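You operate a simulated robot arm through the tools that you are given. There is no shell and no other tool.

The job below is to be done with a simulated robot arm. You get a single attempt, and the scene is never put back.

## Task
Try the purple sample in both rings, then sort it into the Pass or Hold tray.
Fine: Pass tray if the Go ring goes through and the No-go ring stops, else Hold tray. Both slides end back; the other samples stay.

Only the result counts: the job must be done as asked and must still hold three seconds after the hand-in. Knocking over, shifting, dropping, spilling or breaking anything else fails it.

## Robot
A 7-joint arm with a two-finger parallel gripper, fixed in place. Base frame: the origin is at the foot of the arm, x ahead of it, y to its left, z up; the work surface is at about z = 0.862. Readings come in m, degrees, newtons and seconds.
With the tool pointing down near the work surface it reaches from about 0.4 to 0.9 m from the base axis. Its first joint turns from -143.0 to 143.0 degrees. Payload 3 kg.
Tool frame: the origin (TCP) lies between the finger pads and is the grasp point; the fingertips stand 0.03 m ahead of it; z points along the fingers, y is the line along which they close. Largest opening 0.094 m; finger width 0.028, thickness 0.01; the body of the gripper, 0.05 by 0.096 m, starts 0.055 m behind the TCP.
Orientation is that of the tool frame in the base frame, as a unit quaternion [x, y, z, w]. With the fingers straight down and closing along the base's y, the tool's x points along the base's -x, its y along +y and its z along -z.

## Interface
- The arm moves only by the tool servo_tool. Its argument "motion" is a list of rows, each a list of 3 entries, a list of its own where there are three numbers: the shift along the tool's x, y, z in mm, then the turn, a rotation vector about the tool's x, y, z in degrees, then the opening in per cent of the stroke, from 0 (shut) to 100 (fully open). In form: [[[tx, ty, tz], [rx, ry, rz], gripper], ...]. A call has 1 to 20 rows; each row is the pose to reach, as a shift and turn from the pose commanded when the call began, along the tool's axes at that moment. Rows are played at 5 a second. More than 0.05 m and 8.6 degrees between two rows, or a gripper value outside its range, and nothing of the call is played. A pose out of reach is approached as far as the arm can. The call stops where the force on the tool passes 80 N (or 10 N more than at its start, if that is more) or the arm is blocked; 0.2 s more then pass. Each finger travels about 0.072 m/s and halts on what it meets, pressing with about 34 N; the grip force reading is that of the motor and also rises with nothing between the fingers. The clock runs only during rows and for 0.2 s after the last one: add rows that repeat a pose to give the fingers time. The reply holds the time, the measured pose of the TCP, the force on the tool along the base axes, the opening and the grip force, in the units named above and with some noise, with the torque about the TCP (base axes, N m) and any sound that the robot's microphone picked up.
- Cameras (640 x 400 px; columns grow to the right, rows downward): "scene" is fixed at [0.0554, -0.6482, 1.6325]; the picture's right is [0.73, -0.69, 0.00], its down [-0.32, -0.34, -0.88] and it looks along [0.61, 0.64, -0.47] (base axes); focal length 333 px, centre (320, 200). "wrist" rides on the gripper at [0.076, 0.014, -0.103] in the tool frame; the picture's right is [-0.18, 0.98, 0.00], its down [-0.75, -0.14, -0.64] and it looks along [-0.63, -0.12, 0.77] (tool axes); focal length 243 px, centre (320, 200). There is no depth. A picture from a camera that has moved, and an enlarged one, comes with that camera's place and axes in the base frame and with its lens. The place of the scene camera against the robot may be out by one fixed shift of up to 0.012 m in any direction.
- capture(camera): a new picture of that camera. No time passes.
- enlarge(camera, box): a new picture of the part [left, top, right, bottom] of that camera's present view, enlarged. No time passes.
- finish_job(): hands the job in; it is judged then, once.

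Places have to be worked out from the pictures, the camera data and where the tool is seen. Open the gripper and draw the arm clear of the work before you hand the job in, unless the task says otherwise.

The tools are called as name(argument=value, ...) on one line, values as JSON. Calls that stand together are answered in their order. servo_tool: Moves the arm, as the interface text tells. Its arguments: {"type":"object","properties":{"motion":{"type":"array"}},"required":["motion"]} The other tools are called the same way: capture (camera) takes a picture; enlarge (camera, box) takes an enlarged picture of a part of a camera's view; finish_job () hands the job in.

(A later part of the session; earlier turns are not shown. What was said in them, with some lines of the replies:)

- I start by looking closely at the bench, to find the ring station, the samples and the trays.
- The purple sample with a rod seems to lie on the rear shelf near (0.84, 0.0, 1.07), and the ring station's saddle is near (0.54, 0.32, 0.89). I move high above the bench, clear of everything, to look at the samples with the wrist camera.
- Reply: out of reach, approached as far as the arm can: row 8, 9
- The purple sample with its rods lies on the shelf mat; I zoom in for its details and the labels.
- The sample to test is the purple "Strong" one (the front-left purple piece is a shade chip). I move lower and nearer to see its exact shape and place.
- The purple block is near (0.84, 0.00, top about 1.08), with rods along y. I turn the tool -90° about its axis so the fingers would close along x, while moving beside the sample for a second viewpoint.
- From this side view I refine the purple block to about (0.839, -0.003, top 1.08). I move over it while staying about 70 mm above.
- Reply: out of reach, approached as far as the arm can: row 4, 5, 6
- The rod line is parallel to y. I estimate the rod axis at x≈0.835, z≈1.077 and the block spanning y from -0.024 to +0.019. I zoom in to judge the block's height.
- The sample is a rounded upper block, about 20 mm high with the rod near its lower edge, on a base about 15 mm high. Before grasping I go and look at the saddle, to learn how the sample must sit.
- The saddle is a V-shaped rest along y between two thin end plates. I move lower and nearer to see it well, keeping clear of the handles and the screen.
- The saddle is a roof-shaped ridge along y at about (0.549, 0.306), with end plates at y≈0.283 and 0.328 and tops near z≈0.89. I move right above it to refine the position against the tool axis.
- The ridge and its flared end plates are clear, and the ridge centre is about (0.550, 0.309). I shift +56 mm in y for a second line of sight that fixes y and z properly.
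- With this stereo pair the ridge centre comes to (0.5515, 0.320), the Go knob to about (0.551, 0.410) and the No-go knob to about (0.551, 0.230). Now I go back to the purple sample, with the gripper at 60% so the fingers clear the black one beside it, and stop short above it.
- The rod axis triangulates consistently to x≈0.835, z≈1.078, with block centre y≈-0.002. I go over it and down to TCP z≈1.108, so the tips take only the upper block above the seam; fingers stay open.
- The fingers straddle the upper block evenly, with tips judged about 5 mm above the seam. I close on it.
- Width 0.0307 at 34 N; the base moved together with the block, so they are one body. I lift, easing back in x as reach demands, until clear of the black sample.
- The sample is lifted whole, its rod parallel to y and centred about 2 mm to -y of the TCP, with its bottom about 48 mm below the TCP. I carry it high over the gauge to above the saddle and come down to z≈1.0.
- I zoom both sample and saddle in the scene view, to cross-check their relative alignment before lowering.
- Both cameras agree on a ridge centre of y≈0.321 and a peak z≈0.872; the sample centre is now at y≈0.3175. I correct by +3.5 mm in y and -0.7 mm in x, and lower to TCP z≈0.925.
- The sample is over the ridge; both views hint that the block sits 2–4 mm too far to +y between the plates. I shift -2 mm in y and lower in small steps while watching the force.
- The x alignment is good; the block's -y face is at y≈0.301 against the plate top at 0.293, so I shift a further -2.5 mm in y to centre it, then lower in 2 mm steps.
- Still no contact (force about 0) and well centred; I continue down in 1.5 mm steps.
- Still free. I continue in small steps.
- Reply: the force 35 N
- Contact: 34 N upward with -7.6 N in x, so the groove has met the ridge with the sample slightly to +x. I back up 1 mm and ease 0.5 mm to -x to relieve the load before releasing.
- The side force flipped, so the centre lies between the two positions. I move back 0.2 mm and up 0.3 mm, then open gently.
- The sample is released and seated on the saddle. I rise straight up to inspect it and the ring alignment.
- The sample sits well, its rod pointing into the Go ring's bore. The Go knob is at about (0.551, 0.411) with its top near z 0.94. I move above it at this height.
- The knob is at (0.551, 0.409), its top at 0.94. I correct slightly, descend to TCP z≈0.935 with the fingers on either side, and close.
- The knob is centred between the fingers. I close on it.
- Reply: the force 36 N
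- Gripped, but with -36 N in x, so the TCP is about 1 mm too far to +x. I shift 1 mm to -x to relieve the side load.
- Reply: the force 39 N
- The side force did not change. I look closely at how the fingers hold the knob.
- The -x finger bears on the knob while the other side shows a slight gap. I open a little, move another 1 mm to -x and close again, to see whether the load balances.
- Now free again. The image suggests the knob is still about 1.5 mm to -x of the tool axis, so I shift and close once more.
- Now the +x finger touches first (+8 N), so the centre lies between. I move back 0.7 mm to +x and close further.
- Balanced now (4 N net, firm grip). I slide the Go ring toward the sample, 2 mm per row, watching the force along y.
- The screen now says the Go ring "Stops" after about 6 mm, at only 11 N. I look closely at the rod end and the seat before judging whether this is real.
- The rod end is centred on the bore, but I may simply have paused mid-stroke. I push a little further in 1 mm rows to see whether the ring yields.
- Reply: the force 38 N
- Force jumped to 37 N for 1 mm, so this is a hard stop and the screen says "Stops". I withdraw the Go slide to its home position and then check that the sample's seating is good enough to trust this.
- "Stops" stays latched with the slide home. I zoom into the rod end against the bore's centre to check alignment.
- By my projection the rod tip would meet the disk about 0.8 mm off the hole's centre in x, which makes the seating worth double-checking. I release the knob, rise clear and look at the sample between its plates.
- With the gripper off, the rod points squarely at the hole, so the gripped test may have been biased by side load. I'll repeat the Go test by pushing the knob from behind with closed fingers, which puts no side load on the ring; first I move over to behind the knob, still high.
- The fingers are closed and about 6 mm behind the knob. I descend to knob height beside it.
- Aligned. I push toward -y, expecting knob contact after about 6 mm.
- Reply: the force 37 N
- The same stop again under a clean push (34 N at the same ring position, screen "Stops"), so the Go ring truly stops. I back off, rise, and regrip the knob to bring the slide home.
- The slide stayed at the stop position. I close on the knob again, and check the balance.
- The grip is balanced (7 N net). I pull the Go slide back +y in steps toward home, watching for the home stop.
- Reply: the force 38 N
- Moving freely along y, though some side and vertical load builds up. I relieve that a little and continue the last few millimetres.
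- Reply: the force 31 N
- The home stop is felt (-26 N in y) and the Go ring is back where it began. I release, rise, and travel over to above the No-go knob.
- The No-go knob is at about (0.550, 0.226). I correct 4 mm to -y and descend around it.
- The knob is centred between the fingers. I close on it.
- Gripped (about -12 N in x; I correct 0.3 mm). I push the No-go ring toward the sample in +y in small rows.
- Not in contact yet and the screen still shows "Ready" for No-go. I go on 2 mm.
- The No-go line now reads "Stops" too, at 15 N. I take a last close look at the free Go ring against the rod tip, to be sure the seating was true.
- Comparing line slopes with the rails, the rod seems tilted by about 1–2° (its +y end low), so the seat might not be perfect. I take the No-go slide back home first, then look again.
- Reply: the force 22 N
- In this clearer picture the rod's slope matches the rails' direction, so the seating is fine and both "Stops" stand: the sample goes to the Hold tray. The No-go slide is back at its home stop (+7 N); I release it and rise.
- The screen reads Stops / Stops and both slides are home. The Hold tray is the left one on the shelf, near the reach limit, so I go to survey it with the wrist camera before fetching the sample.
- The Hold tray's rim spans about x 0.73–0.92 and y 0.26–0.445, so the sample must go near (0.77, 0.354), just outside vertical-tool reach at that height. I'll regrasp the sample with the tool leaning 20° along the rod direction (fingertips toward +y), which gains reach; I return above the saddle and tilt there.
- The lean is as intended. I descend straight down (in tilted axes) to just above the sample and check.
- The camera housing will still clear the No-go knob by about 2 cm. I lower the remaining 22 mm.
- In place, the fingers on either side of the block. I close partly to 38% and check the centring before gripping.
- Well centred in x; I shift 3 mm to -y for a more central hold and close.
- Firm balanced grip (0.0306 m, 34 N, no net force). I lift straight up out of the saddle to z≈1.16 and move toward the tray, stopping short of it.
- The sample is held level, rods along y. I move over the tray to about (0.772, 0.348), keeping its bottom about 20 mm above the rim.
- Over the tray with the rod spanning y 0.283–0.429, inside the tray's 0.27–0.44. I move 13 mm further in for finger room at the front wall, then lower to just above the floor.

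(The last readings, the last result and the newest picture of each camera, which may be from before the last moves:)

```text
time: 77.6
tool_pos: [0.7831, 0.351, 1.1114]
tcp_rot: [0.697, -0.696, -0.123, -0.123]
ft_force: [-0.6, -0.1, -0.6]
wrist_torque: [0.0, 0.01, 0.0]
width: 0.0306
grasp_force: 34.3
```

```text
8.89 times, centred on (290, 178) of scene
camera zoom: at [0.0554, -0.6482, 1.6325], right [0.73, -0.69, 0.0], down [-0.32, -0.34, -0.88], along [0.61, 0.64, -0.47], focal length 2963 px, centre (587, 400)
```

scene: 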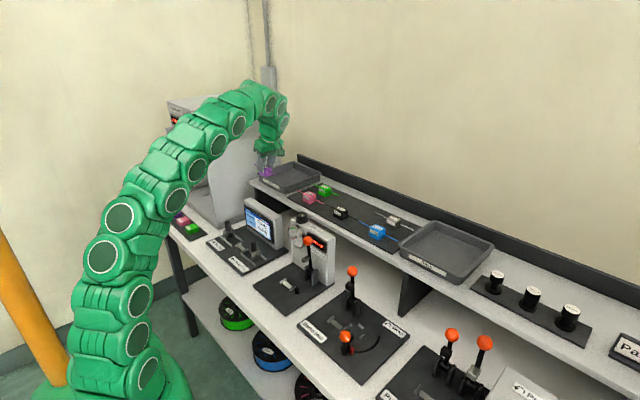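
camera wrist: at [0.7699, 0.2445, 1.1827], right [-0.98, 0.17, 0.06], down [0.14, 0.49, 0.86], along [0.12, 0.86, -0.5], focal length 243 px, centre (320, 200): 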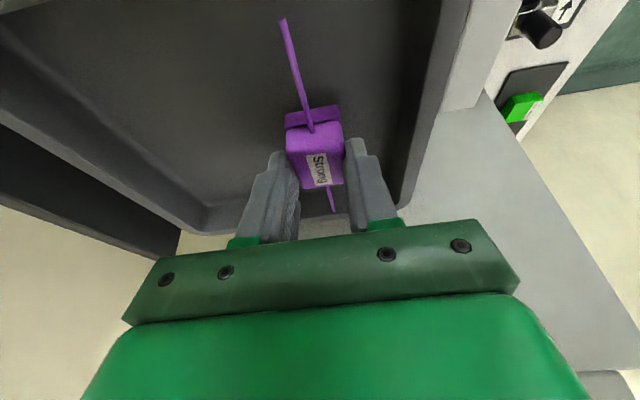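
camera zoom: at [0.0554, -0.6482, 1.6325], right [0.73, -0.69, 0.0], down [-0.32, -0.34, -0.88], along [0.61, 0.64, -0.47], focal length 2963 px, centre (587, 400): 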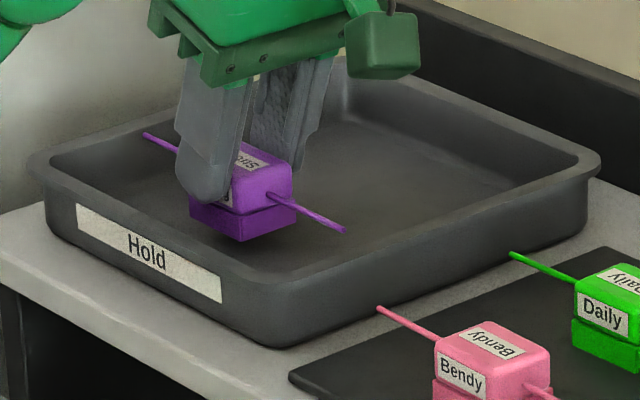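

The sample is inside the tray with the rod ends clear of the walls. I lower in 2 mm steps, feeling for the floor.

servo_tool(motion=[[[0.7, 0, 1.9], [0, 0, 0], 0], [[1.4, 0, 3.8], [0, 0, 0], 0], [[1.4, 0, 3.8], [0, 0, 0], 0]])

enlarge(camera="scene", box=[265, 165, 313, 195])

```text
time: 78.4
tool_pos: [0.7829, 0.3505, 1.1086]
tcp_rot: [-0.696, 0.696, 0.122, 0.123]
ft_force: [-0.7, 0.5, -0.4]
wrist_torque: [0.0, 0.01, -0.01]
width: 0.0304
grasp_force: 34.1
```

```text
13.33 times, centred on (289, 180) of scene
camera zoom: at [0.0554, -0.6482, 1.6325], right [0.73, -0.69, 0.0], down [-0.32, -0.34, -0.88], along [0.61, 0.64, -0.47], focal length 4445 px, centre (733, 467)
```

zoom: 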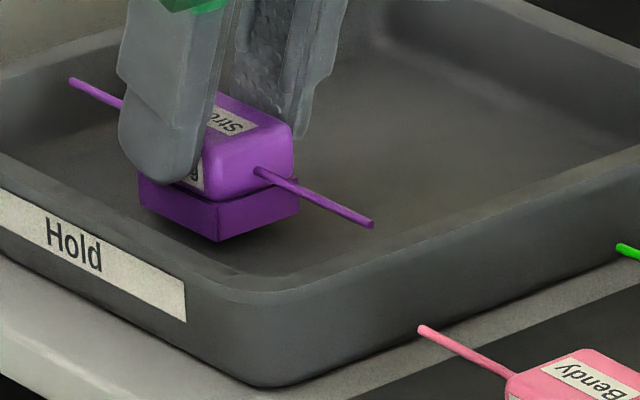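

Still above the floor. I keep lowering.

servo_tool(motion=[[[0.5, 0, 1.4], [0, 0, 0], 0], [[1.0, 0, 2.8], [0, 0, 0], 0], [[1.0, 0, 2.8], [0, 0, 0], 0]])

enlarge(camera="scene", box=[265, 165, 313, 195])

```text
time: 79.2
tool_pos: [0.7832, 0.3509, 1.1051]
tcp_rot: [0.697, -0.696, -0.123, -0.123]
ft_force: [1.1, -0.1, -0.1]
wrist_torque: [0.05, 0.01, -0.02]
width: 0.0308
grasp_force: 34.5
```

```text
13.33 times, centred on (289, 180) of scene
camera zoom: at [0.0554, -0.6482, 1.6325], right [0.73, -0.69, 0.0], down [-0.32, -0.34, -0.88], along [0.61, 0.64, -0.47], focal length 4445 px, centre (733, 467)
```

zoom: 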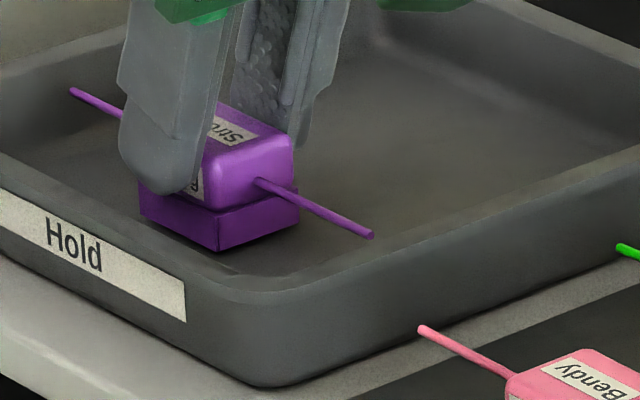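

Nearly on the floor. I continue with finer steps.

servo_tool(motion=[[[0.35, 0, 0.95], [0, 0, 0], 0], [[0.7, 0, 1.9], [0, 0, 0], 0], [[0.7, 0, 1.9], [0, 0, 0], 0]])

```text
time: 80.0
tool_pos: [0.7831, 0.3508, 1.1021]
tcp_rot: [-0.696, 0.697, 0.123, 0.123]
ft_force: [0.3, 0.1, 0.1]
wrist_torque: [0.01, 0.0, -0.04]
width: 0.0306
grasp_force: 33.4
```

No contact yet; I go another 2 mm.

servo_tool(motion=[[[0.35, 0, 0.95], [0, 0, 0], 0], [[0.7, 0, 1.9], [0, 0, 0], 0], [[0.7, 0, 1.9], [0, 0, 0], 0]])

enlarge(camera="scene", box=[265, 165, 313, 195])

```text
time: 80.8
tool_pos: [0.7828, 0.3499, 1.1018]
tcp_rot: [0.696, -0.696, -0.124, -0.124]
ft_force: [-1.5, -1.8, 19.1]
wrist_torque: [-0.02, 0.07, -0.03]
width: 0.0308
grasp_force: 33.6
```

```text
13.33 times, centred on (289, 180) of scene
camera zoom: at [0.0554, -0.6482, 1.6325], right [0.73, -0.69, 0.0], down [-0.32, -0.34, -0.88], along [0.61, 0.64, -0.47], focal length 4445 px, centre (733, 467)
```

zoom: 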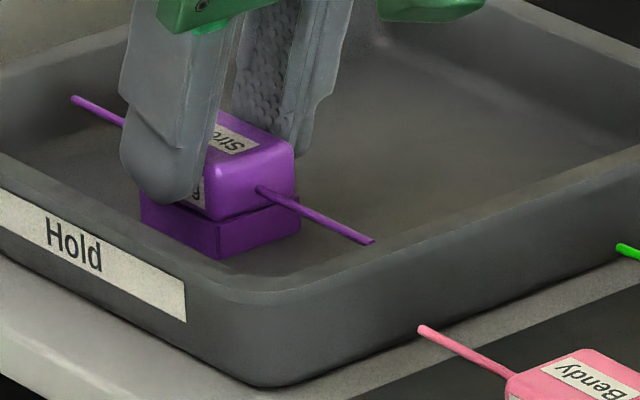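

Floor contact (19 N). I ease up 0.6 mm and open just enough (42%) to release without touching the front wall.

servo_tool(motion=[[[-0.2, 0, -0.55], [0, 0, 0], 0], [[-0.2, 0, -0.55], [0, 0, 0], 36], [[-0.2, 0, -0.55], [0, 0, 0], 42], [[-0.2, 0, -0.55], [0, 0, 0], 42], [[-0.2, 0, -0.55], [0, 0, 0], 42]])

enlarge(camera="wrist", box=[240, 60, 400, 240])

enlarge(camera="scene", box=[265, 165, 313, 195])

```text
time: 82.0
tool_pos: [0.7827, 0.3518, 1.1002]
tcp_rot: [0.696, -0.696, -0.124, -0.122]
ft_force: [-0.7, 0.4, 0.0]
wrist_torque: [0.05, 0.0, 0.03]
width: 0.0396
grasp_force: 0.1
```

```text
2.22 times, centred on (320, 150) of wrist
camera zoom: at [0.7704, 0.2443, 1.1717], right [-0.98, 0.17, 0.06], down [0.14, 0.49, 0.86], along [0.12, 0.86, -0.5], focal length 539 px, centre (320, 311)
```

zoom: 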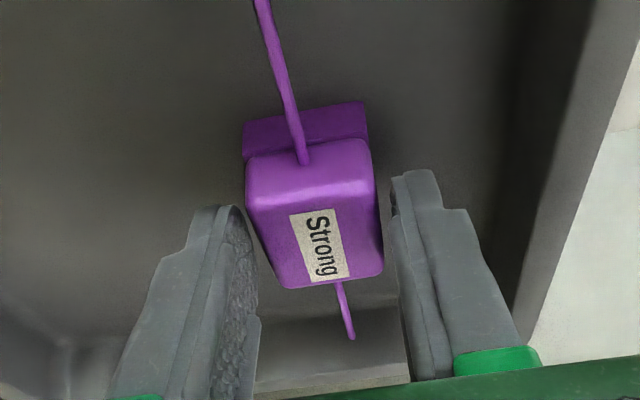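

```text
13.33 times, centred on (289, 180) of scene
camera zoom: at [0.0554, -0.6482, 1.6325], right [0.73, -0.69, 0.0], down [-0.32, -0.34, -0.88], along [0.61, 0.64, -0.47], focal length 4445 px, centre (733, 467)
```

zoom: 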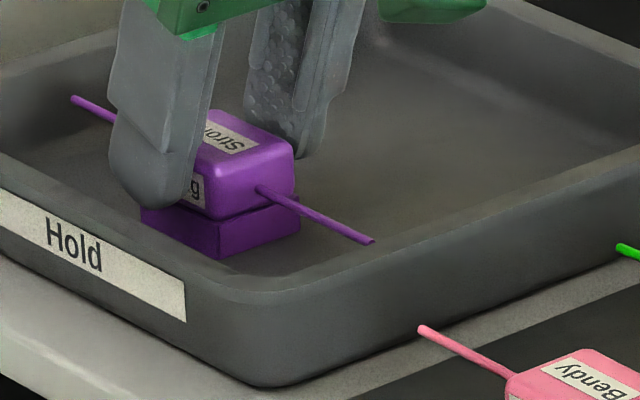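

Released, sample resting upright in the Hold tray. I withdraw straight up, then back toward the robot.

servo_tool(motion=[[[-5.1, 0, -14.1], [0, 0, 0], 42], [[-10.3, 0, -28.2], [0, 0, 0], 42], [[-14.4, 0, -39.5], [0, 0, 0], 42], [[-17.1, 30, -47], [0, 0, 0], 42], [[-23.9, 70, -65.8], [0, 0, 0], 42], [[-30.8, 110, -84.6], [0, 0, 0], 60], [[-34.2, 150, -94], [0, 0, 0], 80], [[-34.2, 190, -94], [0, 0, 0], 100], [[-34.2, 190, -94], [0, 0, 0], 100]])

capture(camera="scene")

enlarge(camera="scene", box=[250, 150, 420, 256])

enlarge(camera="scene", box=[200, 200, 300, 265])

```text
time: 84.0
tool_pos: [0.5944, 0.3508, 1.1988]
tcp_rot: [0.697, -0.696, -0.122, -0.123]
ft_force: [-0.6, 0.3, -0.2]
wrist_torque: [-0.01, -0.02, 0.0]
width: 0.094
grasp_force: 0.1
```

```text
taken
```

scene: 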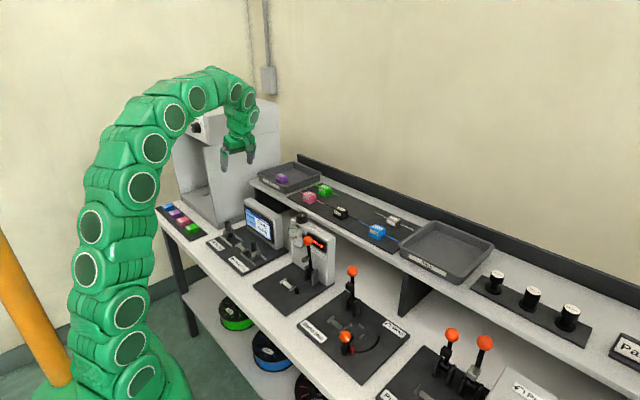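

```text
3.76 times, centred on (335, 203) of scene
camera zoom: at [0.0554, -0.6482, 1.6325], right [0.73, -0.69, 0.0], down [-0.32, -0.34, -0.88], along [0.61, 0.64, -0.47], focal length 1255 px, centre (264, 189)
```

zoom: 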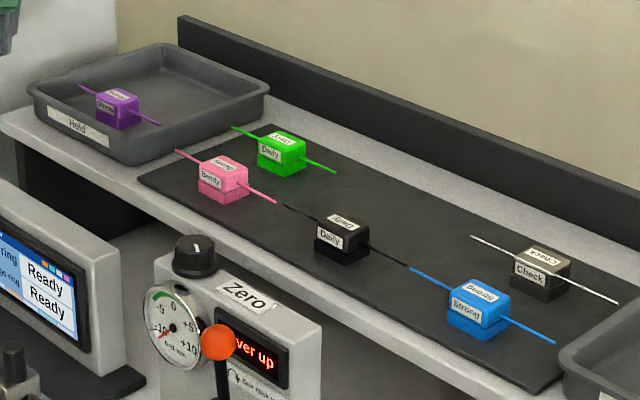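

```text
6.15 times, centred on (250, 232) of scene
camera zoom: at [0.0554, -0.6482, 1.6325], right [0.73, -0.69, 0.0], down [-0.32, -0.34, -0.88], along [0.61, 0.64, -0.47], focal length 2051 px, centre (751, 0)
```

zoom: 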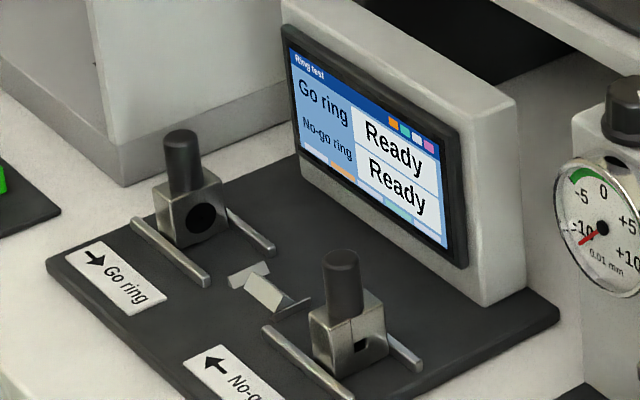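

The purple sample stands in the Hold tray, the other samples are untouched, both slides are back at home (screen reset to Ready), and the gripper is open and clear. I hand the job in.

finish_job()

```text
The job is handed in.
```

The purple sample is in the Hold tray because the Go ring would not go through. The job is handed in, but no verdict came back.

- **Go ring:** it stopped about 6 mm in, and the screen read "Stops". I repeated the test by pushing the knob from behind, to rule out side load from the grip. It stopped at the same place.
- **No-go ring:** it also stopped, and the screen read "Stops".
- **Slides:** I brought both back to their home stops. The screen returned to "Ready" once the sample was lifted off.
- **Other samples:** they look undisturbed in the last pictures.
- **Arm:** the gripper is open and clear of the work.

I was briefly unsure whether the sample was seated level. A clearer picture showed its rod parallel to the slide rails, so I kept both results and did not reseat it.
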